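You operate a simulated robot arm through the tools that you are given. There is no shell and no other tool. Be economical: measure what you need, move in short steps, check, and stop when the job is done.

The job below is to be done with a simulated two-armed robot. You get a single attempt, and the scene is never put back.

Task
Take the cloth rag from the top of the black bench and lay it out flat on the top of the orange bench.

The check looks at the end state, three seconds after you hand in, the way a careful person would. Anything else that was tipped, shoved, dropped, spilled or broken makes it a failure. Flat cloth is picked up by pressing the open fingertips on it (5 to 10 N) and closing them slowly along it; thin cloth reads only 2 to 8 mm in the jaws.

Robot
Two 7-joint arms with two-finger grippers on one trunk, on a base that drives. Base frame: it is fixed to the floor where the robot stands at the start and does not move with it; the origin is under the middle of the robot, x ahead of it, y to its left, z up; the surface under the hand at the start is at about z = 850. Lengths are in mm, angles in degrees, forces in N, time in s.
The left shoulder is at the start at [46, 163, 1105], the right one opposite. With the tool pointing down near the work surface each hand reaches from about 300 to 740 mm from the robot's upright axis, wherever it stands, measured 20 degrees to its own side. Places, roughly: top of the orange bench [600, 1000, 800]. Payload 2.45 kg a hand.
Tool frame (each hand has its own): the origin (TCP) lies between the finger pads and is the grasp point; the fingertips stand 26 mm ahead of it; z points along the fingers, y is the line along which they close. The gripper opens to 96 mm. The gripper's body begins 69 mm behind the TCP.
Orientation is told as [roll, pitch, yaw] about the base's x, y, z axes, in that order, counted from this pose: with the fingers straight down and closing along the base's y, the tool's x points along the base's -x, its y along +y and its z along -z.

Tools
- The arms move only by the tool apply_moves. It takes "left_moves", "right_moves" or both (then of equal length, played together; a hand with none holds still); each is a list of rows, each a list of 7 numbers: the shift along the tool's x, y, z in mm, then the turn, a rotation vector about the tool's x, y, z in degrees, then the closure in counts, from 0 (fully open) to 255 (shut). In form: [[x, y, z, wx, wy, wz, gripper], ...]. A call has 1 to 8 rows; each row shifts and turns the commanded pose from where the row before left it, along the tool's axes as they then stand. Each row takes 0.2 s and may step no farther than 50 mm and 8.6 degrees from the row before; otherwise, or with a gripper value out of range, the whole call is refused. Where a pose cannot be reached the arm comes as near as it can. A force on the tool above 40 N (or 10 N above the force at the start of the call, whichever is more), or a blocked arm, ends the call early, and 0.2 s more pass. The fingers move at their own pace and stop on an object; they squeeze with about 37 N. The grip force told is the motor's: it shows also when the fingers shut on nothing. Time passes only in rows, and 0.2 s behind the last, so rows that do not move let the fingers close. It gives the time, the measured TCP pose, the force on the tool (base axes), the opening and the grip force at its end, in the units of the frame above (readings bear some noise), with the torque about the TCP (base axes, N m) and any sound that the robot's microphone picked up, and new pictures: "views" is both (left out), scene, wrist or none (wrist: the cameras of the hands that moved).
- Cameras (640 x 400 px; columns grow to the right, rows downward): "scene" is now at [115, 9.5, 1565.5]; the picture's right is [0.12, -0.99, 0.00], its down [-0.85, -0.10, -0.51] and it looks along [0.51, 0.06, -0.86] (base axes); focal length 294 px, centre (320, 200). "left" rides on the left gripper at [82, -3, -98] in its tool frame; the picture's right is [0.04, 1.00, 0.00], its down [-0.73, 0.03, -0.68] and it looks along [-0.68, 0.03, 0.73] (tool axes); focal length 256 px, centre (320, 200). "right" rides on the right gripper at [82, 3, -98] in its tool frame; the picture's right is [-0.04, 1.00, 0.00], its down [-0.73, -0.03, -0.68] and it looks along [-0.68, -0.03, 0.73] (tool axes); focal length 256 px, centre (320, 200). There is no depth. A picture from a camera that has moved, and an enlarged one, comes with that camera's place and axes in the base frame and with its lens.
- move_column(by): slides the trunk up (or, below 0, down) by that many mm; the arms and the scene camera ride with it, the base frame stays. It gives what a move gives, with no picture.
- drive_base(legs): drives the robot by 1 to 6 legs, each [ahead, left, turn to the left] in mm, mm and degrees, along the robot's own axes; the way and the turn of a leg run together, so that a leg with both is an arc; at most 1500 mm and 180 degrees a leg. The arms and the cameras ride along, it lands a little off, and it stops where it bumps. It gives what a move gives, and a new picture of the scene camera.
- head_to(pan, tilt): turns the head with the scene camera to pan (to the left, within 120 degrees either way) and tilt (down, from -29 to 69), counted from straight ahead of the robot. It gives what a move gives, and a new picture of the scene camera.
- enlarge(camera, box): a new picture of the part [left, top, right, bottom] of that camera's present view, enlarged. It takes no simulated time.
- sign_off(): hands the job in; it is judged then, once.

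Go step by step. Nothing tells you exact positions but the pictures and the camera data: compare them with the known pose of the tool, close in by small moves and look again before you grip or let go. The budget is 120 turns and 260 pictures, counting those below and the enlarged ones. Unless the task says otherwise, let go and move clear before handing in, and close with one line.

The tools are called after "Call:" by a JSON object that holds its "fn" and its "kwargs". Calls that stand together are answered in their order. apply_moves: Moves the arms, as the interface text tells. Its arguments: {"type":"object","properties":{"left_moves":{"type":"array","items":{"type":"array","items":{"type":"number"}}},"right_moves":{"type":"array","items":{"type":"array","items":{"type":"number"}}},"views":{"type":"string","enum":["both","scene","wrist","none"]}},"required":[]} The other tools are called the same way: move_column (by) slides the trunk up or down; drive_base (legs) drives the base; head_to (pan, tilt) turns the head that bears the scene camera; enlarge (camera, box) takes an enlarged picture of a part of a camera's view; sign_off () hands the job in.

At the start:

```text
time: 0.0
left_tool_pos: [472.5, 285.6, 986.8]
left_orientation: [-0.2, 0.1, -0.1]
left_force: [0.0, -0.7, -0.4]
left_torque: [0.02, 0.01, 0.01]
left_gripper_width: 95.7
left_grip_force: 0.1
right_tool_pos: [439.3, -109.8, 1006.3]
right_orientation: [-0.2, 0.1, 0.0]
right_force: [0.1, -0.6, 0.4]
right_torque: [0.04, 0.03, 0.0]
right_gripper_width: 96.0
right_grip_force: 0.0
trunk travel left (down, up): [-275.0, 292.0]
robot x, y, heading: [0.8, -0.8, 0.1]
head pan, tilt: [6.9, 59.1]
```

scene: 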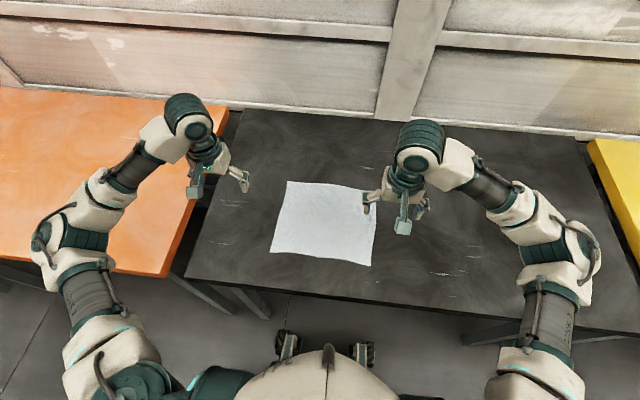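
right: 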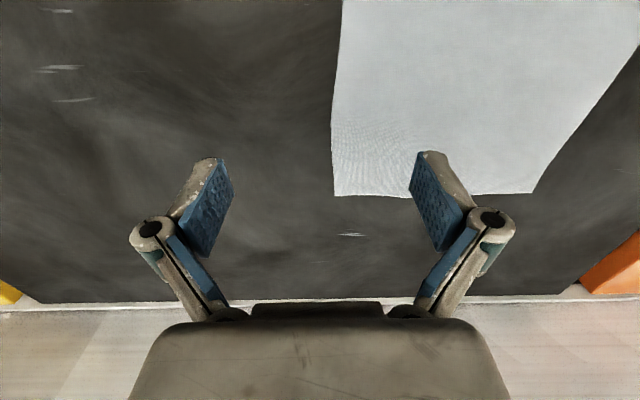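
left: 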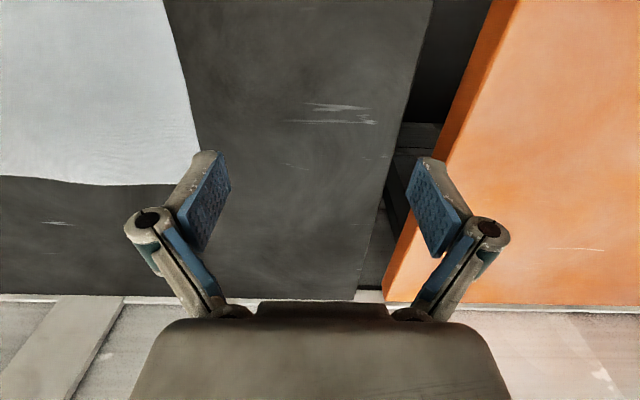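

The white rag lies on the black bench at about x 368–590, y −95–165. The orange bench starts near y 440, so I'll look left to check that its top and the way there are clear.

Call:
{"fn": "head_to", "kwargs": {"pan": 60, "tilt": 45}}

Call:
{"fn": "head_to", "kwargs": {"pan": 7, "tilt": 65}}

```text
time: 1.2
left_tool_pos: [469.5, 285.5, 988.8]
left_orientation: [0.0, -0.1, -0.1]
left_force: [-0.6, -0.5, 0.6]
left_torque: [-0.02, -0.02, -0.02]
left_gripper_width: 95.9
left_grip_force: 0.1
right_tool_pos: [435.8, -107.2, 1007.6]
right_orientation: [-0.1, -0.2, 0.0]
right_force: [-1.2, -0.2, -0.5]
right_torque: [-0.01, -0.02, 0.01]
right_gripper_width: 95.7
right_grip_force: 0.1
trunk travel left (down, up): [-275.0, 292.0]
robot x, y, heading: [-1.2, 0.9, -0.0]
head pan, tilt: [60.0, 45.0]
camera scene: at [88.6, 71.8, 1584.0], right [0.87, -0.5, 0.0], down [-0.36, -0.61, -0.7], along [0.35, 0.61, -0.71], focal length 294 px, centre (320, 200)
```

scene: 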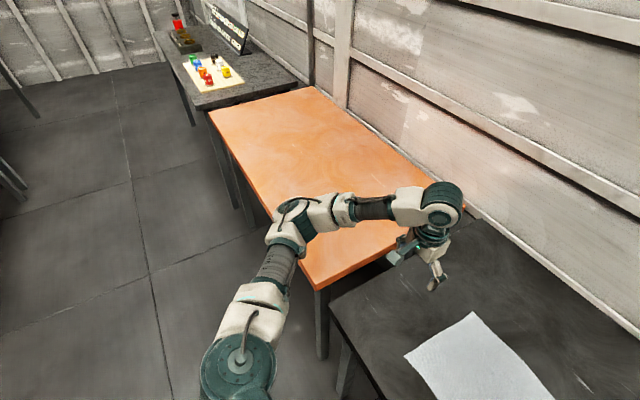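

```text
time: 2.4
left_tool_pos: [469.9, 284.0, 989.3]
left_orientation: [0.0, -0.2, 0.0]
left_force: [-0.3, 0.0, -0.8]
left_torque: [-0.01, 0.0, 0.0]
left_gripper_width: 95.9
left_grip_force: 0.0
right_tool_pos: [435.8, -107.8, 1007.8]
right_orientation: [-0.1, -0.1, -0.1]
right_force: [-0.5, 0.1, 0.0]
right_torque: [-0.03, 0.0, -0.02]
right_gripper_width: 95.9
right_grip_force: 0.1
trunk travel left (down, up): [-275.0, 292.0]
robot x, y, heading: [-1.3, 1.6, 0.0]
head pan, tilt: [7.0, 65.0]
camera scene: at [108.1, 8.8, 1559.0], right [0.12, -0.99, 0.0], down [-0.9, -0.11, -0.42], along [0.42, 0.05, -0.91], focal length 294 px, centre (320, 200)
```

scene: 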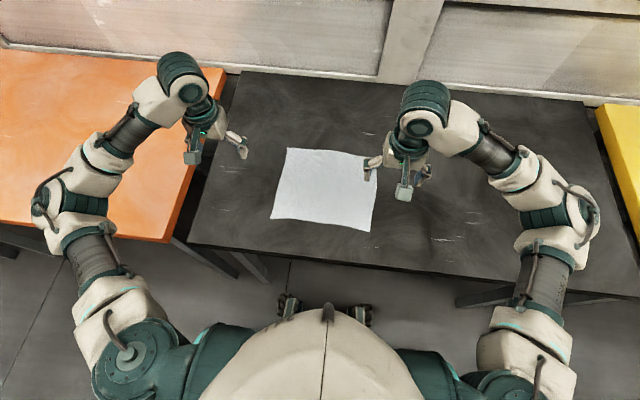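

The orange top is empty and the floor in front is clear. I'll bring both open hands above the two near corners of the rag.

Call:
{"fn": "apply_moves", "kwargs": {"left_moves": [[21, -39, 17, 0, 0, 0, 60], [21, -40, 17, 0, 0, 0, 122], [21, -40, 17, 0, 0, 0, 122], [22, -40, 18, 0, 0, 0, 122], [0, 0, 0, 0, 0, 0, 122]], "right_moves": [[13, 12, 22, 0, 0, 0, 60], [13, 12, 22, 0, 0, 0, 122], [13, 13, 22, 0, 0, 0, 122], [14, 13, 22, 0, 0, 0, 122], [0, 0, 0, 0, 0, 0, 122]]}}

```text
time: 3.6
left_tool_pos: [384.8, 124.9, 920.5]
left_orientation: [0.0, -0.2, 0.0]
left_force: [0.8, 0.3, 0.2]
left_torque: [0.06, 0.0, -0.01]
left_gripper_width: 50.0
left_grip_force: 0.0
right_tool_pos: [383.5, -58.8, 919.2]
right_orientation: [0.0, -0.1, 0.0]
right_force: [-0.3, 0.8, 0.2]
right_torque: [-0.01, -0.01, -0.02]
right_gripper_width: 50.0
right_grip_force: 0.0
trunk travel left (down, up): [-275.0, 292.0]
robot x, y, heading: [-0.1, -0.7, 0.2]
head pan, tilt: [7.0, 65.0]
camera scene: at [107.6, 7.3, 1559.1], right [0.12, -0.99, 0.0], down [-0.9, -0.11, -0.42], along [0.42, 0.05, -0.91], focal length 294 px, centre (320, 200)
camera right: at [301.8, -57.1, 1017.6], right [0.04, 1.0, 0.0], down [0.73, -0.03, 0.68], along [0.68, -0.03, -0.73], focal length 256 px, centre (320, 200)
camera left: at [302.8, 121.7, 1018.8], right [-0.04, 1.0, 0.0], down [0.73, 0.03, 0.68], along [0.68, 0.03, -0.73], focal length 256 px, centre (320, 200)
```

scene: 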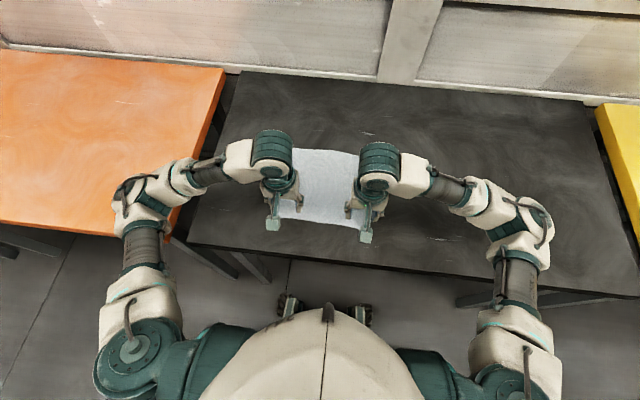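
right: 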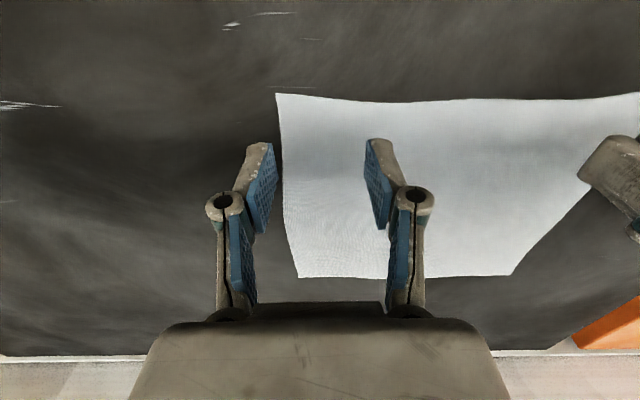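
left: 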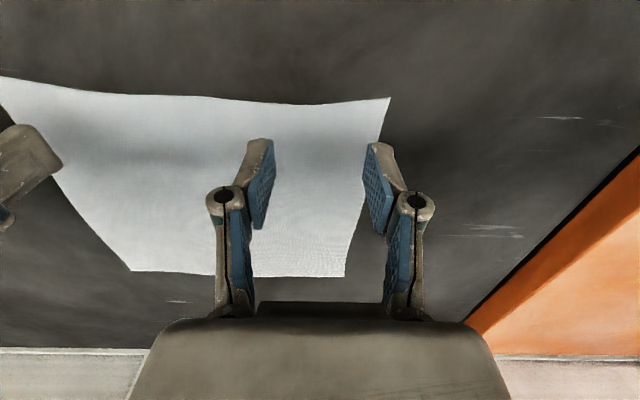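

The fingers stand over the near corners; the left and right edges are at about y 170 and −88, the near edge at x 365. I'll come down close to the cloth, keeping the force low.

Call:
{"fn": "apply_moves", "kwargs": {"left_moves": [[0, 8, 20, 0, 0, 0, 122], [0, 0, 16, 0, 0, 0, 122], [0, 0, 4, 0, 0, 0, 122], [0, 0, 3, 0, 0, 0, 122], [0, 0, 0, 0, 0, 0, 122]], "right_moves": [[0, 3, 20, 0, 0, 0, 122], [0, 0, 15, 0, 0, 0, 122], [0, 0, 4, 0, 0, 0, 122], [0, 0, 3, 0, 0, 0, 122], [0, 0, 0, 0, 0, 0, 122]], "views": "none"}}

```text
time: 4.8
left_tool_pos: [385.6, 132.9, 877.1]
left_orientation: [0.0, -0.2, 0.0]
left_force: [0.2, -0.5, -0.3]
left_torque: [-0.01, -0.01, 0.0]
left_gripper_width: 50.2
left_grip_force: 0.1
right_tool_pos: [382.8, -55.6, 877.6]
right_orientation: [-0.1, -0.1, 0.0]
right_force: [-0.3, 0.0, -0.2]
right_torque: [0.03, -0.01, -0.02]
right_gripper_width: 50.2
right_grip_force: 0.1
trunk travel left (down, up): [-275.0, 292.0]
robot x, y, heading: [2.9, -0.7, -0.0]
head pan, tilt: [7.0, 65.0]
```

No contact yet at TCP 877; I'll press on in small steps.

Call:
{"fn": "apply_moves", "kwargs": {"left_moves": [[0, 0, 1, 0, 0, 0, 122], [0, 0, 1, 0, 0, 0, 122], [0, 0, 0, 0, 0, 0, 122]], "right_moves": [[0, 0, 1, 0, 0, 0, 122], [0, 0, 1, 0, 0, 0, 122], [0, 0, 0, 0, 0, 0, 122]], "views": "none"}}

```text
time: 5.6
left_tool_pos: [385.1, 133.3, 876.0]
left_orientation: [-0.1, -0.3, 0.1]
left_force: [1.2, 0.6, 5.2]
left_torque: [0.01, 0.03, 0.03]
left_gripper_width: 50.5
left_grip_force: 0.4
right_tool_pos: [382.8, -55.9, 876.8]
right_orientation: [0.0, -0.2, 0.1]
right_force: [-1.0, 0.2, 0.8]
right_torque: [0.01, 0.05, -0.04]
right_gripper_width: 50.3
right_grip_force: 0.1
trunk travel left (down, up): [-275.0, 292.0]
robot x, y, heading: [0.1, -1.3, 0.1]
head pan, tilt: [7.0, 65.0]
```

Call:
{"fn": "apply_moves", "kwargs": {"left_moves": [[0, 0, 0.4, 0, 0, 0, 122], [0, 0, 0, 0, 0, 0, 122]], "right_moves": [[0, 0, 1, 0, 0, 0, 122], [0, 0, 0.5, 0, 0, 0, 122]], "views": "none"}}

```text
time: 6.2
left_tool_pos: [384.1, 132.7, 875.1]
left_orientation: [0.0, -0.2, 0.0]
left_force: [0.2, 0.5, 7.0]
left_torque: [-0.05, 0.01, 0.01]
left_gripper_width: 50.4
left_grip_force: 0.5
right_tool_pos: [383.0, -54.9, 875.7]
right_orientation: [0.0, -0.3, 0.0]
right_force: [0.9, 0.5, 8.8]
right_torque: [-0.09, 0.0, 0.01]
right_gripper_width: 49.2
right_grip_force: 0.1
trunk travel left (down, up): [-275.0, 292.0]
robot x, y, heading: [-0.6, 2.5, 0.1]
head pan, tilt: [7.0, 65.0]
```

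Both hands press at 7–9 N; now I close slowly along the cloth.

Call:
{"fn": "apply_moves", "kwargs": {"left_moves": [[0, 0, 0, 0, 0, 0, 140], [0, 0, 0, 0, 0, 0, 158], [0, 0, 0, 0, 0, 0, 176], [0, 0, 0, 0, 0, 0, 194], [0, 0, 0, 0, 0, 0, 212], [0, 0, 0, 0, 0, 0, 230], [0, 0, 0, 0, 0, 0, 255], [0, 0, 0, 0, 0, 0, 255]], "right_moves": [[0, 0, 0, 0, 0, 0, 140], [0, 0, 0, 0, 0, 0, 158], [0, 0, 0, 0, 0, 0, 176], [0, 0, 0, 0, 0, 0, 194], [0, 0, 0, 0, 0, 0, 212], [0, 0, 0, 0, 0, 0, 230], [0, 0, 0, 0, 0, 0, 255], [0, 0, 0, 0, 0, 0, 255]]}}

```text
time: 8.0
left_tool_pos: [382.9, 131.9, 875.8]
left_orientation: [-0.1, -0.4, 0.0]
left_force: [0.5, -21.3, 30.3]
left_torque: [-0.6, 0.09, 0.01]
left_gripper_width: 2.7
left_grip_force: 32.0
right_tool_pos: [380.3, -55.3, 876.5]
right_orientation: [0.2, -0.5, 0.0]
right_force: [0.7, 20.6, 29.6]
right_torque: [0.58, 0.09, 0.02]
right_gripper_width: 2.2
right_grip_force: 31.7
trunk travel left (down, up): [-275.0, 292.0]
robot x, y, heading: [0.3, -0.3, 0.1]
head pan, tilt: [7.0, 65.0]
camera scene: at [99.3, 6.7, 1560.1], right [0.12, -0.99, 0.0], down [-0.9, -0.11, -0.42], along [0.42, 0.05, -0.91], focal length 294 px, centre (320, 200)
camera right: at [298.9, -53.2, 974.6], right [0.04, 1.0, 0.0], down [0.73, -0.03, 0.68], along [0.68, -0.02, -0.73], focal length 256 px, centre (320, 200)
camera left: at [300.2, 129.2, 974.2], right [-0.04, 1.0, 0.0], down [0.73, 0.03, 0.68], along [0.68, 0.02, -0.73], focal length 256 px, centre (320, 200)
```

scene: 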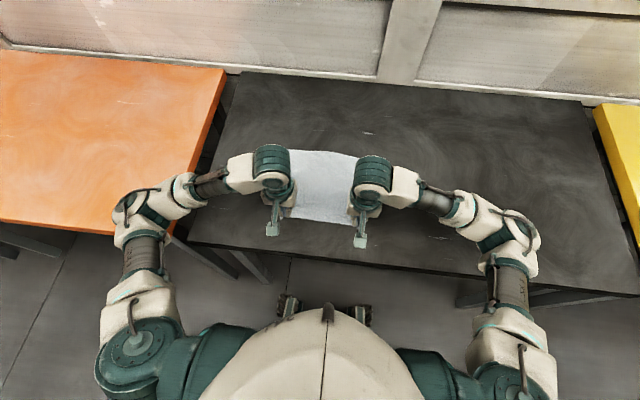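
right: 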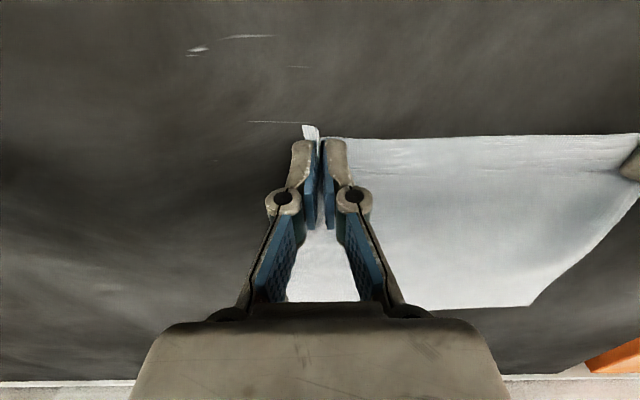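
left: 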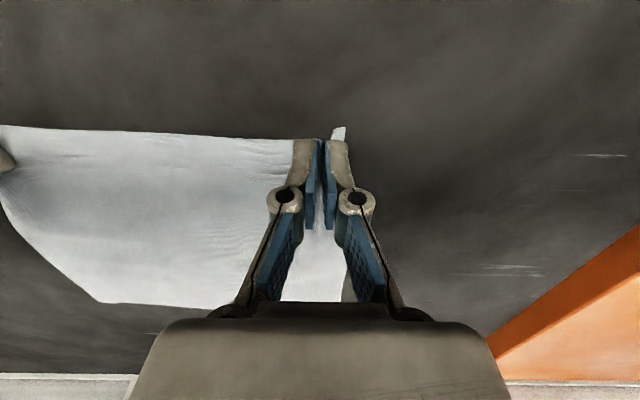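

Both jaws read 2–3 mm with cloth in them and a taut edge between them. I'll lift gently to see if it holds.

Call:
{"fn": "apply_moves", "kwargs": {"left_moves": [[0, -2, -5, 0, 0, 0, 255], [0, -2, -15, 0, 0, 0, 255], [0, 0, -25, 0, 0, 0, 255], [0, 0, -25, 0, 0, 0, 255], [0, 0, -20, 0, 0, 0, 255]], "right_moves": [[0, 2, -5, 0, 0, 0, 255], [0, 2, -15, 0, 0, 0, 255], [0, 0, -25, 0, 0, 0, 255], [0, 0, -25, 0, 0, 0, 255], [0, 0, -20, 0, 0, 0, 255]], "views": "both"}}

Call:
{"fn": "move_column", "kwargs": {"by": 200}}

Call:
{"fn": "enlarge", "kwargs": {"camera": "scene", "box": [160, 80, 480, 280]}}

```text
time: 9.2
left_tool_pos: [385.0, 129.7, 964.4]
left_orientation: [0.0, -0.1, 0.2]
left_force: [-0.6, -6.8, 1.7]
left_torque: [-0.07, 0.01, 0.03]
left_gripper_width: 0.7
left_grip_force: 30.9
right_tool_pos: [381.3, -52.4, 963.6]
right_orientation: [-0.1, -0.2, 0.0]
right_force: [0.8, 5.9, 0.9]
right_torque: [0.27, -0.03, 0.02]
right_gripper_width: 1.1
right_grip_force: 29.5
trunk travel left (down, up): [-275.0, 292.0]
robot x, y, heading: [-1.5, -0.2, -0.1]
head pan, tilt: [7.0, 65.0]
camera scene: at [107.0, 7.9, 1559.1], right [0.12, -0.99, 0.0], down [-0.9, -0.11, -0.42], along [0.42, 0.05, -0.91], focal length 294 px, centre (320, 200)
camera right: at [300.3, -49.2, 1062.3], right [0.04, 1.0, 0.0], down [0.73, -0.03, 0.68], along [0.68, -0.03, -0.73], focal length 256 px, centre (320, 200)
camera left: at [302.6, 126.6, 1063.0], right [-0.04, 1.0, 0.0], down [0.73, 0.03, 0.68], along [0.68, 0.03, -0.73], focal length 256 px, centre (320, 200)
```

scene: 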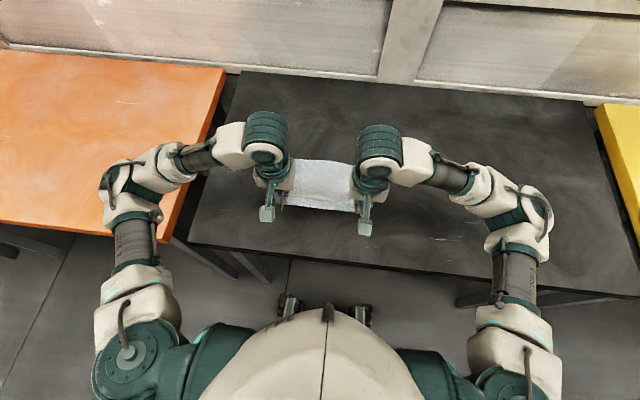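
right: 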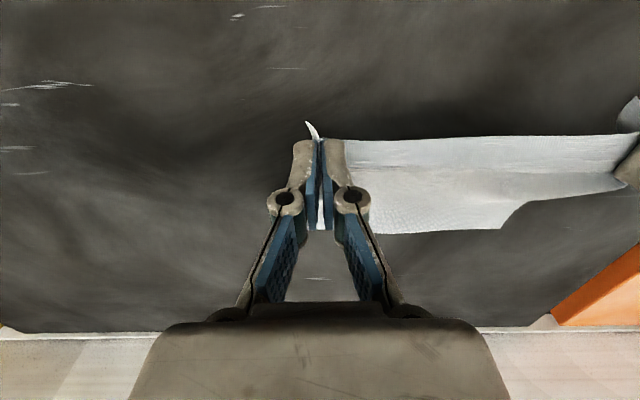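
left: 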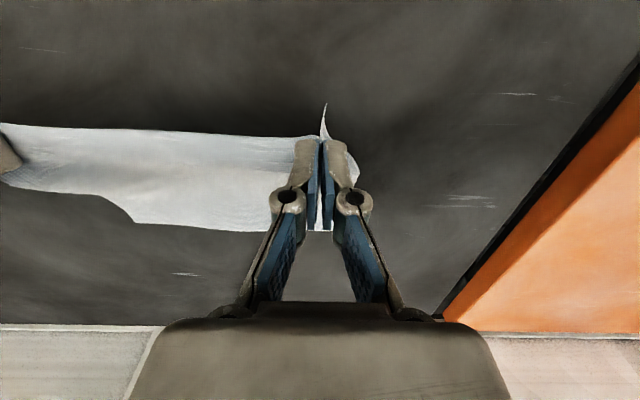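

```text
time: 11.4
left_tool_pos: [384.9, 131.0, 1164.1]
left_orientation: [0.0, 0.0, 0.0]
left_force: [0.1, -2.1, 0.1]
left_torque: [-0.04, 0.01, 0.02]
left_gripper_width: 0.0
left_grip_force: 28.1
right_tool_pos: [383.3, -51.3, 1163.1]
right_orientation: [0.0, -0.1, 0.1]
right_force: [-0.5, 1.3, -0.8]
right_torque: [0.07, 0.0, -0.03]
right_gripper_width: 4.3
right_grip_force: 31.7
trunk travel left (down, up): [-475.0, 92.0]
robot x, y, heading: [-0.2, 0.1, 0.2]
head pan, tilt: [7.0, 65.0]
```

```text
2.00 times, centred on (320, 180) of scene
camera zoom: at [47.5, 8.1, 1759.5], right [0.12, -0.99, 0.0], down [-0.9, -0.11, -0.42], along [0.42, 0.05, -0.91], focal length 589 px, centre (320, 240)
```

zoom: 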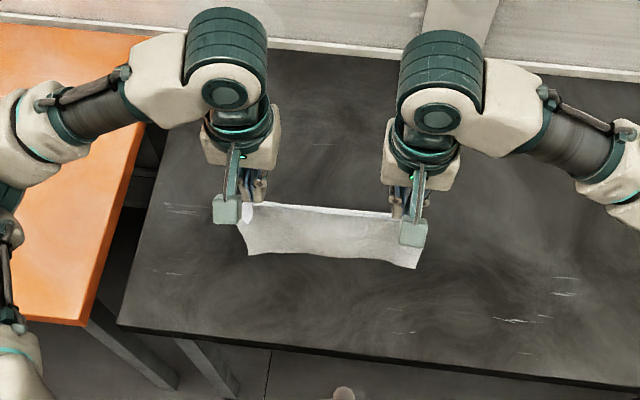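

Left jaw reads 0.0 mm, so I check both wrist views to see whether the left hand still holds the cloth.

Call:
{"fn": "enlarge", "kwargs": {"camera": "left", "box": [220, 80, 420, 240]}}

Call:
{"fn": "enlarge", "kwargs": {"camera": "right", "box": [220, 80, 420, 240]}}

```text
2.50 times, centred on (320, 160) of left
camera zoom: at [303.0, 126.6, 1262.1], right [-0.04, 1.0, 0.0], down [0.73, 0.03, 0.68], along [0.68, 0.03, -0.73], focal length 640 px, centre (320, 300)
```

zoom: 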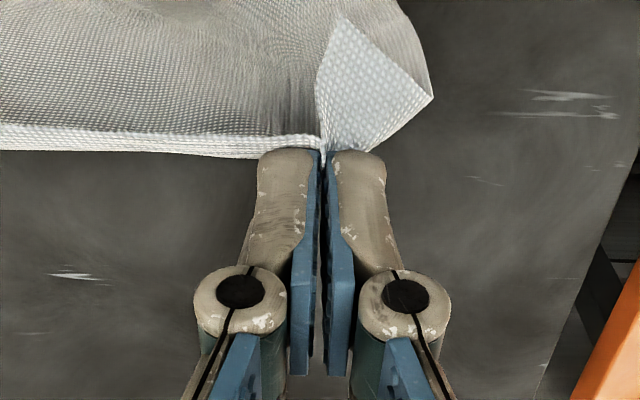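

```text
2.50 times, centred on (320, 160) of right
camera zoom: at [301.7, -48.5, 1262.3], right [0.04, 1.0, 0.0], down [0.73, -0.03, 0.68], along [0.68, -0.03, -0.73], focal length 640 px, centre (320, 300)
```

zoom: 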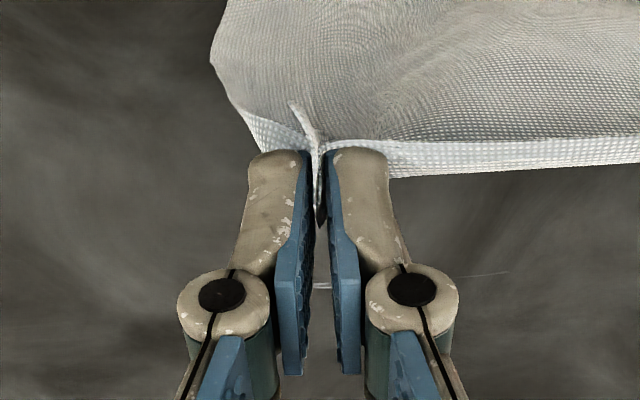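

Both hands still hold the rag, hanging freely, though the left only by its tip. I'll relieve the tension by moving inward a little, then drive left gently.

Call:
{"fn": "apply_moves", "kwargs": {"left_moves": [[0, -3, 0, 0, 0, 0, 255], [0, -2, 0, 0, 0, 0, 255]], "right_moves": [[0, 3, 0, 0, 0, 0, 255], [0, 2, 0, 0, 0, 0, 255]], "views": "none"}}

Call:
{"fn": "drive_base", "kwargs": {"legs": [[0, 150, 0]]}}

```text
time: 12.0
left_tool_pos: [385.5, 125.0, 1164.6]
left_orientation: [-0.1, -0.2, 0.0]
left_force: [-1.0, -1.2, 0.4]
left_torque: [-0.02, 0.0, 0.01]
left_gripper_width: 0.0
left_grip_force: 27.4
right_tool_pos: [383.5, -46.9, 1164.2]
right_orientation: [0.1, -0.2, 0.1]
right_force: [0.3, 0.8, -1.2]
right_torque: [0.03, -0.02, 0.01]
right_gripper_width: 2.8
right_grip_force: 29.6
trunk travel left (down, up): [-475.0, 92.0]
robot x, y, heading: [-1.6, 0.9, -0.3]
head pan, tilt: [7.0, 65.0]
```

```text
time: 13.4
left_tool_pos: [387.2, 223.0, 1168.6]
left_orientation: [2.0, -0.2, -0.1]
left_force: [-0.7, -3.1, 0.2]
left_torque: [0.0, -0.03, 0.04]
left_gripper_width: 2.6
left_grip_force: 35.4
right_tool_pos: [386.3, 52.9, 1161.6]
right_orientation: [2.0, -0.2, -0.1]
right_force: [0.2, 1.1, -2.5]
right_torque: [0.08, 0.06, -0.06]
right_gripper_width: 0.5
right_grip_force: 28.2
trunk travel left (down, up): [-475.0, 92.0]
robot x, y, heading: [2.9, 141.3, 0.2]
head pan, tilt: [7.0, 65.0]
camera scene: at [49.6, 84.8, 1758.6], right [0.12, -0.99, -0.04], down [-0.9, -0.09, -0.42], along [0.42, 0.08, -0.91], focal length 294 px, centre (320, 200)
```

scene: 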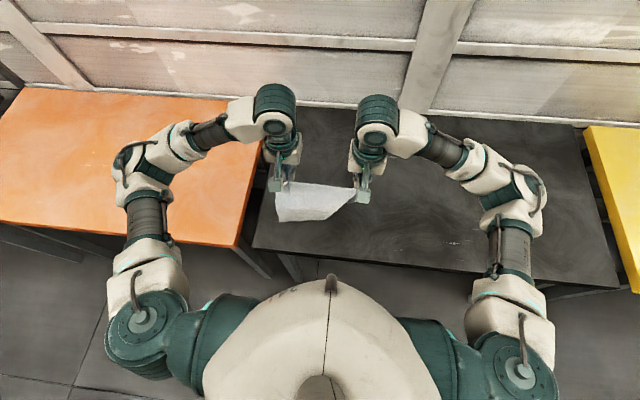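

The base sways a bit while driving; I check that the right hand still holds before going on.

Call:
{"fn": "enlarge", "kwargs": {"camera": "right", "box": [160, 0, 560, 250]}}

Call:
{"fn": "enlarge", "kwargs": {"camera": "left", "box": [120, 0, 520, 250]}}

```text
1.60 times, centred on (360, 125) of right
camera zoom: at [303.8, 51.9, 1259.9], right [0.04, 1.0, 0.04], down [0.73, -0.05, 0.68], along [0.68, 0.0, -0.73], focal length 410 px, centre (256, 320)
```

zoom: 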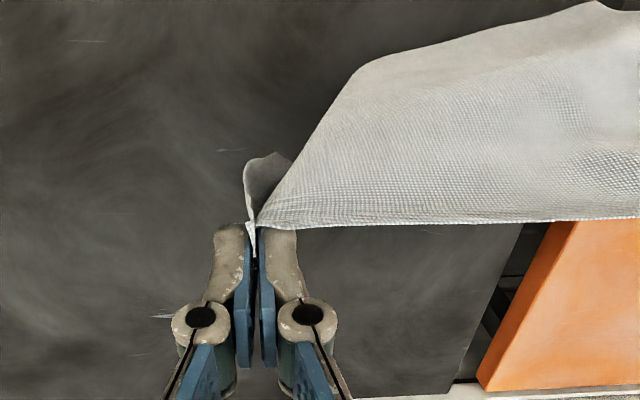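

```text
1.60 times, centred on (320, 125) of left
camera zoom: at [304.5, 217.2, 1266.2], right [-0.04, 1.0, 0.04], down [0.73, 0.0, 0.68], along [0.68, 0.05, -0.73], focal length 410 px, centre (320, 320)
```

zoom: 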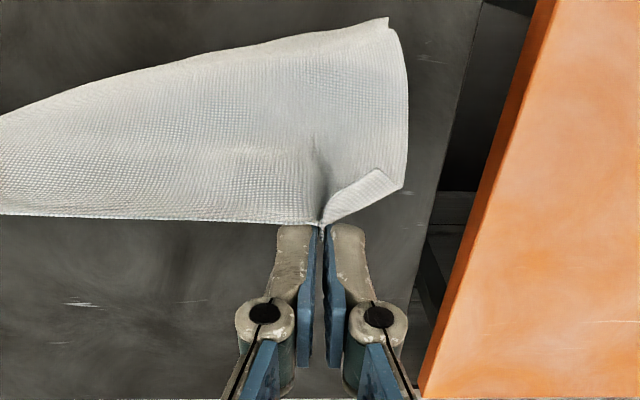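

Still held by both. I'll drive the rest in one smooth leg.

Call:
{"fn": "drive_base", "kwargs": {"legs": [[0, 560, 0]]}}

Call:
{"fn": "enlarge", "kwargs": {"camera": "right", "box": [160, 0, 560, 250]}}

Call:
{"fn": "enlarge", "kwargs": {"camera": "left", "box": [120, 0, 520, 250]}}

```text
time: 16.6
left_tool_pos: [384.9, 848.9, 1163.5]
left_orientation: [-1.0, -0.3, -0.2]
left_force: [0.3, -1.1, -0.2]
left_torque: [0.01, 0.02, 0.01]
left_gripper_width: 3.1
left_grip_force: 36.6
right_tool_pos: [382.1, 677.8, 1166.2]
right_orientation: [-1.0, -0.4, -0.2]
right_force: [-0.9, 2.8, -0.2]
right_torque: [-0.05, -0.05, 0.0]
right_gripper_width: 5.2
right_grip_force: 34.5
trunk travel left (down, up): [-475.0, 92.0]
robot x, y, heading: [0.9, 702.1, 0.1]
head pan, tilt: [7.0, 65.0]
camera scene: at [48.9, 737.3, 1759.3], right [0.12, -0.99, 0.01], down [-0.9, -0.11, -0.42], along [0.42, 0.04, -0.91], focal length 294 px, centre (320, 200)
```

scene: 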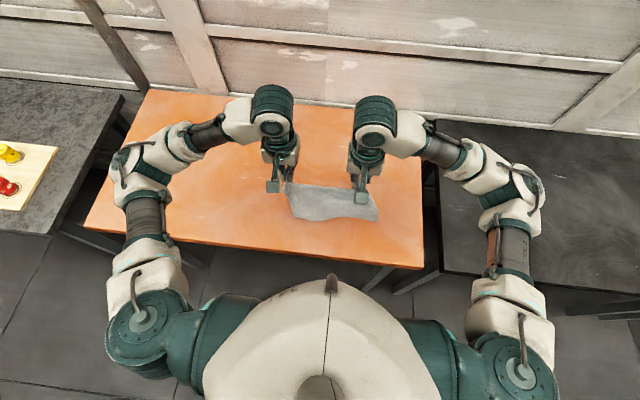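

```text
1.60 times, centred on (360, 125) of right
camera zoom: at [299.5, 682.6, 1264.5], right [0.04, 1.0, -0.02], down [0.73, -0.02, 0.68], along [0.68, -0.04, -0.73], focal length 410 px, centre (256, 320)
```

zoom: 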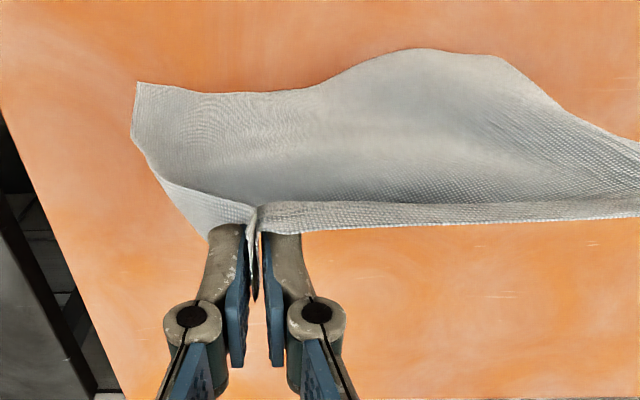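

```text
1.60 times, centred on (320, 125) of left
camera zoom: at [301.5, 847.7, 1261.6], right [-0.04, 1.0, -0.02], down [0.73, 0.04, 0.68], along [0.68, 0.01, -0.73], focal length 410 px, centre (320, 320)
```

zoom: 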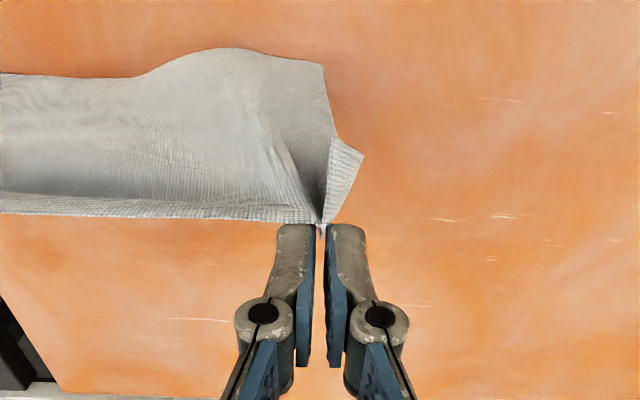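

The rag hangs over the orange bench, held by both hands. I'll carry it forward so that its lower edge lands near x 610, then it can be laid back toward me.

Call:
{"fn": "apply_moves", "kwargs": {"left_moves": [[-20, 0, 0, 0, 0, 0, 255], [-30, 0, 0, 0, 0, 0, 255], [-35, 0, 0, 0, 0, 0, 255], [-35, 0, 0, 0, 0, 0, 255], [-35, 0, 0, 0, 0, 0, 255], [-30, 0, 0, 0, 0, 0, 255], [-25, 1, 0, 0, 0, 0, 255], [-15, 1, 0, 0, 0, 0, 255]], "right_moves": [[-20, 0, 0, 0, 0, 0, 255], [-30, 0, 0, 0, 0, 0, 255], [-35, 0, 0, 0, 0, 0, 255], [-35, 0, 0, 0, 0, 0, 255], [-35, 0, 0, 0, 0, 0, 255], [-30, 0, 0, 0, 0, 0, 255], [-25, -1, 0, 0, 0, 0, 255], [-15, -1, 0, 0, 0, 0, 255]], "views": "none"}}

Call:
{"fn": "move_column", "kwargs": {"by": -100}}

Call:
{"fn": "enlarge", "kwargs": {"camera": "right", "box": [0, 0, 640, 400]}}

Call:
{"fn": "enlarge", "kwargs": {"camera": "left", "box": [0, 0, 640, 400]}}

Call:
{"fn": "enlarge", "kwargs": {"camera": "scene", "box": [160, 40, 480, 240]}}

```text
time: 18.4
left_tool_pos: [607.2, 845.3, 1167.1]
left_orientation: [-0.5, -0.5, -0.2]
left_force: [0.4, -4.1, -0.1]
left_torque: [-0.24, 0.03, 0.06]
left_gripper_width: 1.3
left_grip_force: 29.2
right_tool_pos: [604.3, 672.2, 1170.2]
right_orientation: [-0.5, -0.5, 0.1]
right_force: [-1.3, 5.3, 1.2]
right_torque: [-0.04, -0.03, -0.09]
right_gripper_width: 1.7
right_grip_force: 32.7
trunk travel left (down, up): [-475.0, 92.0]
robot x, y, heading: [2.2, 707.5, -0.3]
head pan, tilt: [7.0, 65.0]
```

```text
time: 19.7
left_tool_pos: [606.8, 829.1, 1070.0]
left_orientation: [0.1, -0.6, -0.3]
left_force: [0.8, -5.4, 0.4]
left_torque: [-0.1, -0.02, 0.03]
left_gripper_width: 0.6
left_grip_force: 28.6
right_tool_pos: [603.9, 656.7, 1069.6]
right_orientation: [-0.1, -0.7, -0.3]
right_force: [-0.9, 3.9, 0.0]
right_torque: [0.06, -0.03, -0.03]
right_gripper_width: 4.4
right_grip_force: 35.0
trunk travel left (down, up): [-375.0, 192.0]
robot x, y, heading: [4.6, 704.6, -0.2]
head pan, tilt: [7.0, 65.0]
```

```text
1.00 times, centred on (320, 200) of right (not enlarged: the box is as wide or as high as the picture)
camera zoom: at [521.6, 658.5, 1167.6], right [0.04, 1.0, 0.0], down [0.73, -0.03, 0.69], along [0.69, -0.03, -0.73], focal length 256 px, centre (320, 200)
```

zoom: 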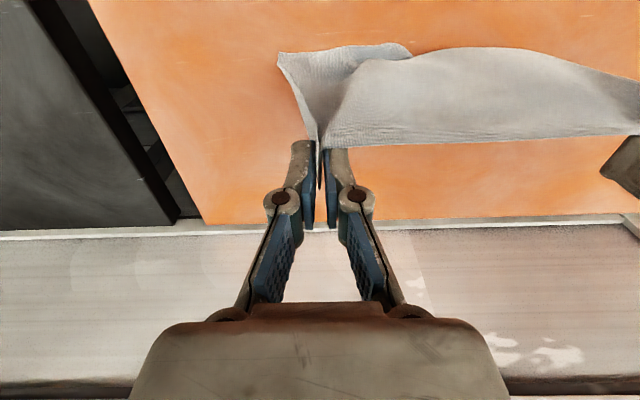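

```text
1.00 times, centred on (320, 200) of left (not enlarged: the box is as wide or as high as the picture)
camera zoom: at [522.9, 827.0, 1167.4], right [-0.03, 1.0, 0.0], down [0.73, 0.03, 0.69], along [0.69, 0.02, -0.73], focal length 256 px, centre (320, 200)
```

zoom: 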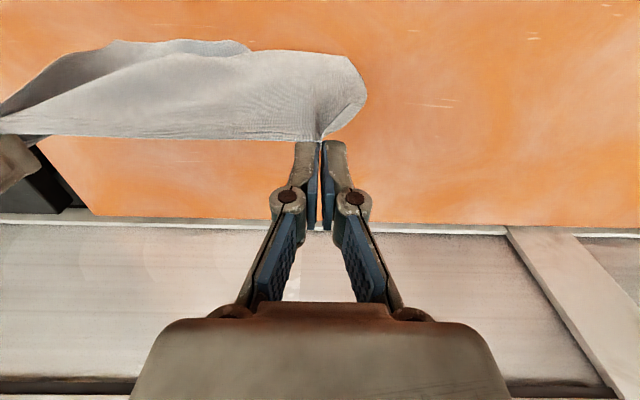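

```text
2.00 times, centred on (320, 140) of scene
camera zoom: at [66.5, 718.9, 1659.7], right [0.12, -0.99, 0.0], down [-0.9, -0.11, -0.42], along [0.41, 0.05, -0.91], focal length 589 px, centre (320, 320)
```

zoom: 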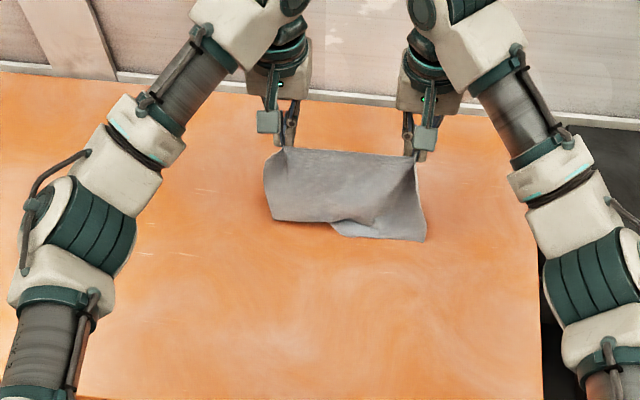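

The lower hem looks ruffled, perhaps still swinging after the forward move. I'll wait a moment for it to settle and look again.

Call:
{"fn": "apply_moves", "kwargs": {"left_moves": [[0, 0, 0, 0, 0, 0, 255], [0, 0, 0, 0, 0, 0, 255], [0, 0, 0, 0, 0, 0, 255], [0, 0, 0, 0, 0, 0, 255], [0, 0, 0, 0, 0, 0, 255], [0, 0, 0, 0, 0, 0, 255]], "views": "none"}}

Call:
{"fn": "enlarge", "kwargs": {"camera": "scene", "box": [220, 80, 420, 205]}}

Call:
{"fn": "enlarge", "kwargs": {"camera": "left", "box": [0, 0, 640, 400]}}

```text
time: 21.1
left_tool_pos: [605.7, 840.8, 1068.1]
left_orientation: [-0.3, -0.6, -0.2]
left_force: [1.0, -5.3, 0.1]
left_torque: [-0.19, 0.03, 0.07]
left_gripper_width: 2.2
left_grip_force: 33.7
right_tool_pos: [603.0, 666.9, 1069.9]
right_orientation: [-0.5, -0.5, 0.0]
right_force: [0.6, 5.3, -0.8]
right_torque: [0.08, -0.04, -0.05]
right_gripper_width: 3.9
right_grip_force: 36.3
trunk travel left (down, up): [-375.0, 192.0]
robot x, y, heading: [1.1, 708.0, -0.2]
head pan, tilt: [7.0, 65.0]
```

```text
3.20 times, centred on (320, 142) of scene
camera zoom: at [66.3, 716.9, 1659.6], right [0.12, -0.99, 0.0], down [-0.9, -0.11, -0.42], along [0.42, 0.05, -0.91], focal length 942 px, centre (320, 384)
```

zoom: 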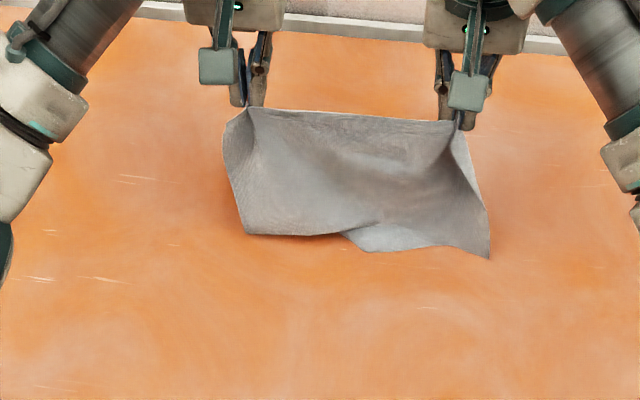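

```text
1.00 times, centred on (320, 200) of left (not enlarged: the box is as wide or as high as the picture)
camera zoom: at [523.5, 839.6, 1165.7], right [-0.04, 1.0, -0.01], down [0.73, 0.03, 0.68], along [0.68, 0.02, -0.73], focal length 256 px, centre (320, 200)
```

zoom: 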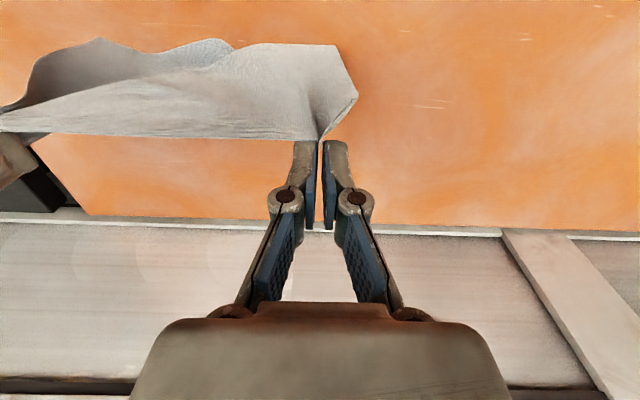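

The rag hangs free with its hem around z 850. I'll go 40 mm further forward and lower with the trunk until the hem is about to touch.

Call:
{"fn": "apply_moves", "kwargs": {"left_moves": [[-10, 0, 0, 0, 0, 0, 255], [-15, 0, 0, 0, 0, 0, 255], [-10, 0, 0, 0, 0, 0, 255], [-5, 0, 0, 0, 0, 0, 255]], "right_moves": [[-10, 0, 0, 0, 0, 0, 255], [-15, 0, 0, 0, 0, 0, 255], [-10, 0, 0, 0, 0, 0, 255], [-5, 0, 0, 0, 0, 0, 255]], "views": "none"}}

Call:
{"fn": "move_column", "kwargs": {"by": -50}}

Call:
{"fn": "apply_moves", "kwargs": {"left_moves": [[0, 0, 0, 0, 0, 0, 255], [0, 0, 0, 0, 0, 0, 255], [0, 0, 0, 0, 0, 0, 255], [0, 0, 0, 0, 0, 0, 255]], "views": "none"}}

Call:
{"fn": "enlarge", "kwargs": {"camera": "scene", "box": [220, 80, 420, 205]}}

Call:
{"fn": "enlarge", "kwargs": {"camera": "left", "box": [0, 0, 640, 400]}}

```text
time: 22.1
left_tool_pos: [647.4, 844.3, 1068.0]
left_orientation: [-0.6, -0.4, -0.2]
left_force: [-0.1, -3.5, 0.1]
left_torque: [-0.14, -0.01, 0.06]
left_gripper_width: 0.9
left_grip_force: 29.2
right_tool_pos: [644.8, 671.2, 1069.9]
right_orientation: [-0.6, -0.5, -0.1]
right_force: [-0.8, 4.8, -1.2]
right_torque: [0.0, -0.02, -0.05]
right_gripper_width: 4.5
right_grip_force: 37.5
trunk travel left (down, up): [-375.0, 192.0]
robot x, y, heading: [0.9, 705.4, -0.3]
head pan, tilt: [7.0, 65.0]
```

```text
time: 23.0
left_tool_pos: [646.6, 843.1, 1018.6]
left_orientation: [-0.4, -0.5, -0.2]
left_force: [-0.4, -5.4, 0.3]
left_torque: [-0.14, 0.03, 0.09]
left_gripper_width: 0.8
left_grip_force: 29.3
right_tool_pos: [642.4, 669.3, 1021.2]
right_orientation: [-0.6, -0.7, -0.2]
right_force: [-0.1, 5.8, 1.3]
right_torque: [0.09, -0.02, -0.07]
right_gripper_width: 2.0
right_grip_force: 33.6
trunk travel left (down, up): [-325.0, 242.0]
robot x, y, heading: [-0.9, 707.4, -0.3]
head pan, tilt: [7.0, 65.0]
```

```text
time: 24.0
left_tool_pos: [646.8, 841.4, 1018.1]
left_orientation: [-0.6, -0.6, -0.1]
left_force: [0.3, -4.0, -0.5]
left_torque: [-0.17, -0.04, 0.04]
left_gripper_width: 2.2
left_grip_force: 33.8
right_tool_pos: [643.8, 666.7, 1020.1]
right_orientation: [-0.5, -0.5, -0.2]
right_force: [-1.3, 6.6, 0.0]
right_torque: [0.12, -0.02, -0.07]
right_gripper_width: 3.5
right_grip_force: 37.2
trunk travel left (down, up): [-325.0, 242.0]
robot x, y, heading: [2.0, 710.2, -0.2]
head pan, tilt: [7.0, 65.0]
```

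```text
3.20 times, centred on (320, 142) of scene
camera zoom: at [84.9, 724.6, 1609.4], right [0.12, -0.99, 0.01], down [-0.9, -0.11, -0.42], along [0.41, 0.04, -0.91], focal length 942 px, centre (320, 384)
```

zoom: 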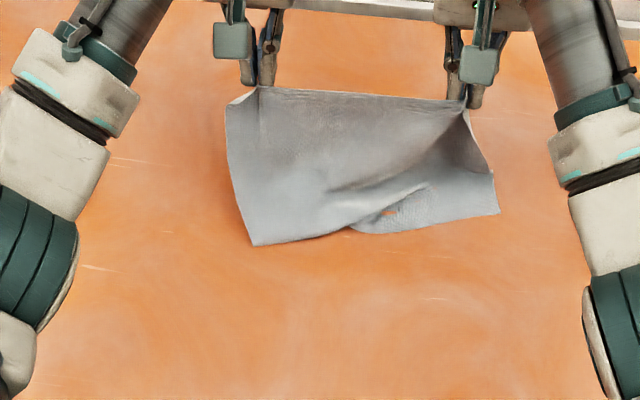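

```text
1.00 times, centred on (320, 200) of left (not enlarged: the box is as wide or as high as the picture)
camera zoom: at [563.9, 839.0, 1115.8], right [-0.04, 1.0, -0.01], down [0.73, 0.03, 0.68], along [0.68, 0.02, -0.73], focal length 256 px, centre (320, 200)
```

zoom: 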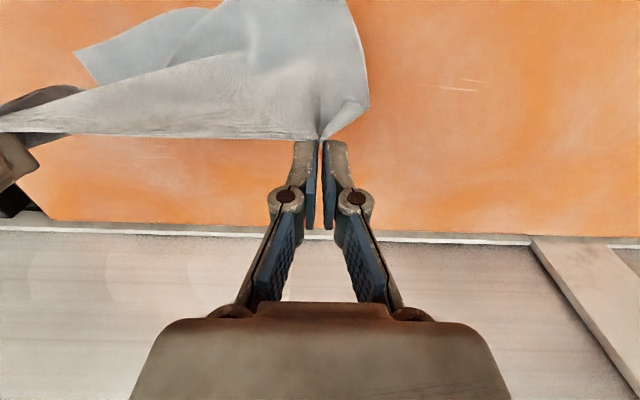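

The hem just touched and its left part bent toward me. I'll lift clear again, let it settle, then lower while pulling back so the hem trails behind.

Call:
{"fn": "move_column", "kwargs": {"by": 50}}

Call:
{"fn": "apply_moves", "kwargs": {"left_moves": [[0, 0, 0, 0, 0, 0, 255], [0, 0, 0, 0, 0, 0, 255], [0, 0, 0, 0, 0, 0, 255], [0, 0, 0, 0, 0, 0, 255], [0, 0, 0, 0, 0, 0, 255]], "views": "scene"}}

Call:
{"fn": "apply_moves", "kwargs": {"left_moves": [[6, 0, 4, 0, 0, 0, 255], [15, 0, 10, 0, 0, 0, 255], [20, 0, 15, 0, 0, 0, 255], [20, 0, 15, 0, 0, 0, 255], [20, 0, 15, 0, 0, 0, 255], [20, 0, 15, 0, 0, 0, 255], [20, 0, 15, 0, 0, 0, 255]], "right_moves": [[6, 0, 4, 0, 0, 0, 255], [15, 0, 10, 0, 0, 0, 255], [20, 0, 15, 0, 0, 0, 255], [20, 0, 15, 0, 0, 0, 255], [20, 0, 15, 0, 0, 0, 255], [20, 0, 15, 0, 0, 0, 255], [20, 0, 15, 0, 0, 0, 255]], "views": "both"}}

```text
time: 25.0
left_tool_pos: [646.9, 838.6, 1067.3]
left_orientation: [-0.4, -0.4, -0.2]
left_force: [0.1, -3.8, 0.6]
left_torque: [-0.16, 0.03, 0.0]
left_gripper_width: 0.9
left_grip_force: 29.4
right_tool_pos: [645.2, 664.8, 1067.8]
right_orientation: [-0.4, -0.5, -0.1]
right_force: [-0.2, 4.5, -0.1]
right_torque: [0.06, -0.01, -0.1]
right_gripper_width: 4.0
right_grip_force: 37.6
trunk travel left (down, up): [-375.0, 192.0]
robot x, y, heading: [-2.8, 707.1, 0.2]
head pan, tilt: [7.0, 65.0]
```

```text
time: 26.2
left_tool_pos: [646.2, 833.0, 1069.0]
left_orientation: [-0.2, -0.5, -0.3]
left_force: [0.8, -5.7, -0.7]
left_torque: [-0.16, 0.03, 0.07]
left_gripper_width: 1.2
left_grip_force: 29.6
right_tool_pos: [644.5, 659.7, 1069.0]
right_orientation: [-0.2, -0.5, -0.1]
right_force: [0.9, 1.2, 0.9]
right_torque: [0.08, 0.02, -0.08]
right_gripper_width: 2.2
right_grip_force: 36.4
trunk travel left (down, up): [-375.0, 192.0]
robot x, y, heading: [0.8, 704.5, -0.2]
head pan, tilt: [7.0, 65.0]
camera scene: at [66.9, 714.0, 1659.6], right [0.12, -0.99, 0.0], down [-0.9, -0.11, -0.42], along [0.41, 0.05, -0.91], focal length 294 px, centre (320, 200)
```

scene: 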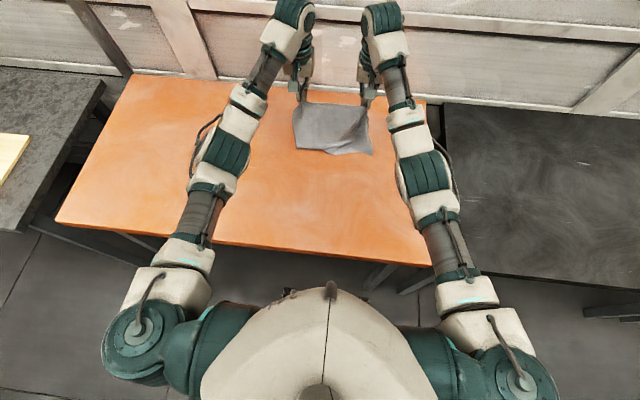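

```text
time: 27.8
left_tool_pos: [526.4, 834.9, 978.1]
left_orientation: [-0.2, -0.5, -0.2]
left_force: [0.3, -7.3, 1.0]
left_torque: [-0.16, 0.01, 0.1]
left_gripper_width: 0.3
left_grip_force: 29.9
right_tool_pos: [522.8, 659.8, 979.2]
right_orientation: [-0.2, -0.5, -0.2]
right_force: [2.3, 4.3, 0.1]
right_torque: [0.08, -0.04, -0.11]
right_gripper_width: 2.2
right_grip_force: 35.8
trunk travel left (down, up): [-375.0, 192.0]
robot x, y, heading: [1.4, 706.2, -0.1]
head pan, tilt: [7.0, 65.0]
camera scene: at [64.6, 714.2, 1659.7], right [0.12, -0.99, 0.0], down [-0.9, -0.11, -0.42], along [0.42, 0.05, -0.91], focal length 294 px, centre (320, 200)
camera right: at [440.3, 663.2, 1077.3], right [0.04, 1.0, 0.0], down [0.73, -0.03, 0.69], along [0.69, -0.03, -0.73], focal length 256 px, centre (320, 200)
camera left: at [442.9, 832.4, 1076.3], right [-0.04, 1.0, 0.0], down [0.73, 0.03, 0.69], along [0.69, 0.02, -0.73], focal length 256 px, centre (320, 200)
```

scene: 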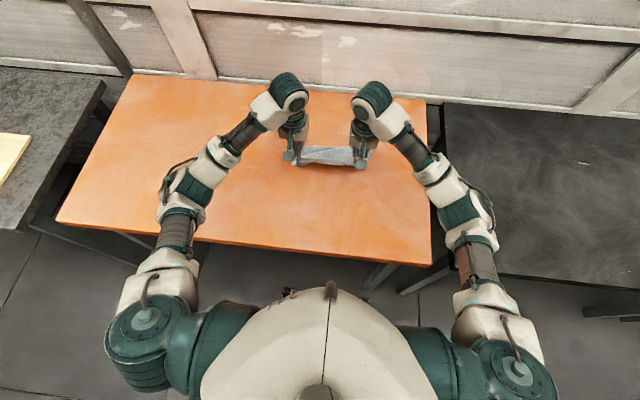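
right: 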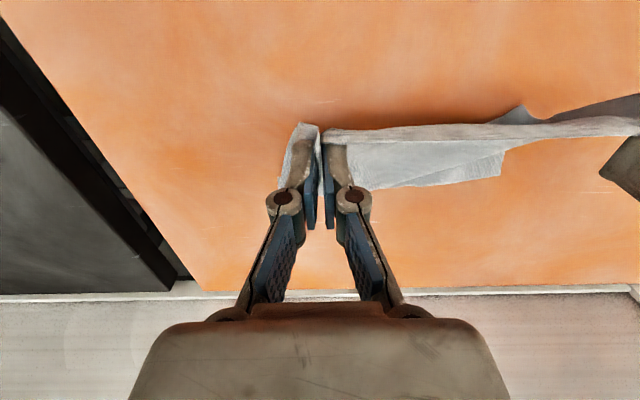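
left: 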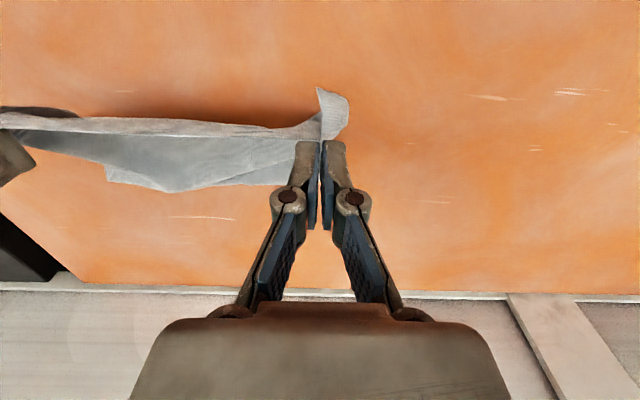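

The hem now trails away from me. I'll continue pulling back and lowering.

Call:
{"fn": "apply_moves", "kwargs": {"left_moves": [[18, 0, 15, 0, 0, 0, 255], [20, 0, 18, 0, 0, 0, 255], [20, 0, 18, 0, 0, 0, 255], [20, 0, 18, 0, 0, 0, 255], [20, 0, 18, 0, 0, 0, 255], [20, 0, 18, 0, 0, 0, 255], [20, 0, 14, 0, 0, 0, 255]], "right_moves": [[18, 0, 15, 0, 0, 0, 255], [20, 0, 18, 0, 0, 0, 255], [20, 0, 18, 0, 0, 0, 255], [20, 0, 18, 0, 0, 0, 255], [20, 0, 18, 0, 0, 0, 255], [20, 0, 18, 0, 0, 0, 255], [20, 0, 14, 0, 0, 0, 255]], "views": "both"}}

```text
time: 29.3
left_tool_pos: [403.8, 834.1, 877.1]
left_orientation: [-0.6, -1.7, -0.1]
left_force: [-1.9, -2.9, 10.9]
left_torque: [-0.01, 0.07, -0.01]
left_gripper_width: 2.4
left_grip_force: 33.2
right_tool_pos: [400.3, 661.8, 876.2]
right_orientation: [0.3, -1.6, -0.2]
right_force: [-1.6, 2.7, 9.9]
right_torque: [0.11, 0.05, -0.01]
right_gripper_width: 1.6
right_grip_force: 28.5
trunk travel left (down, up): [-375.0, 192.0]
robot x, y, heading: [2.5, 708.5, -0.1]
head pan, tilt: [7.0, 65.0]
stopped in row 7 (left hand): the force on the tool passed its limit at 54 N (the readings are from after the stop); the commanded pose is now the measured one
camera scene: at [59.0, 713.1, 1660.1], right [0.12, -0.99, 0.0], down [-0.9, -0.11, -0.42], along [0.42, 0.05, -0.91], focal length 294 px, centre (320, 200)
camera right: at [316.3, 663.8, 973.1], right [0.04, 1.0, 0.01], down [0.71, -0.04, 0.7], along [0.7, -0.03, -0.71], focal length 256 px, centre (320, 200)
camera left: at [318.7, 832.0, 972.6], right [-0.04, 1.0, -0.01], down [0.71, 0.04, 0.7], along [0.7, 0.02, -0.71], focal length 256 px, centre (320, 200)
```

scene: 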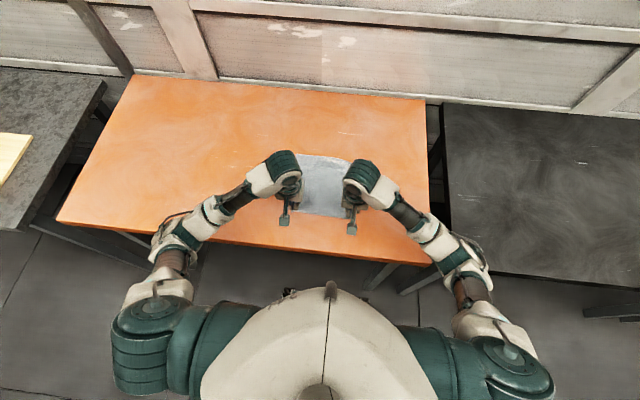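
right: 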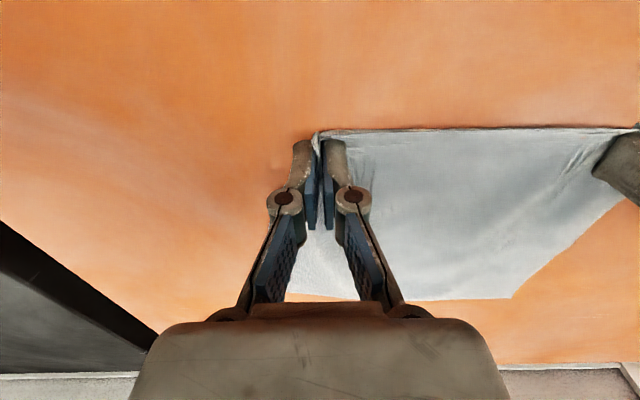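
left: 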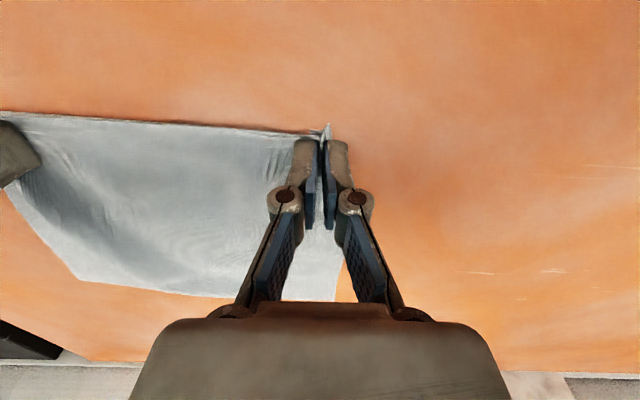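

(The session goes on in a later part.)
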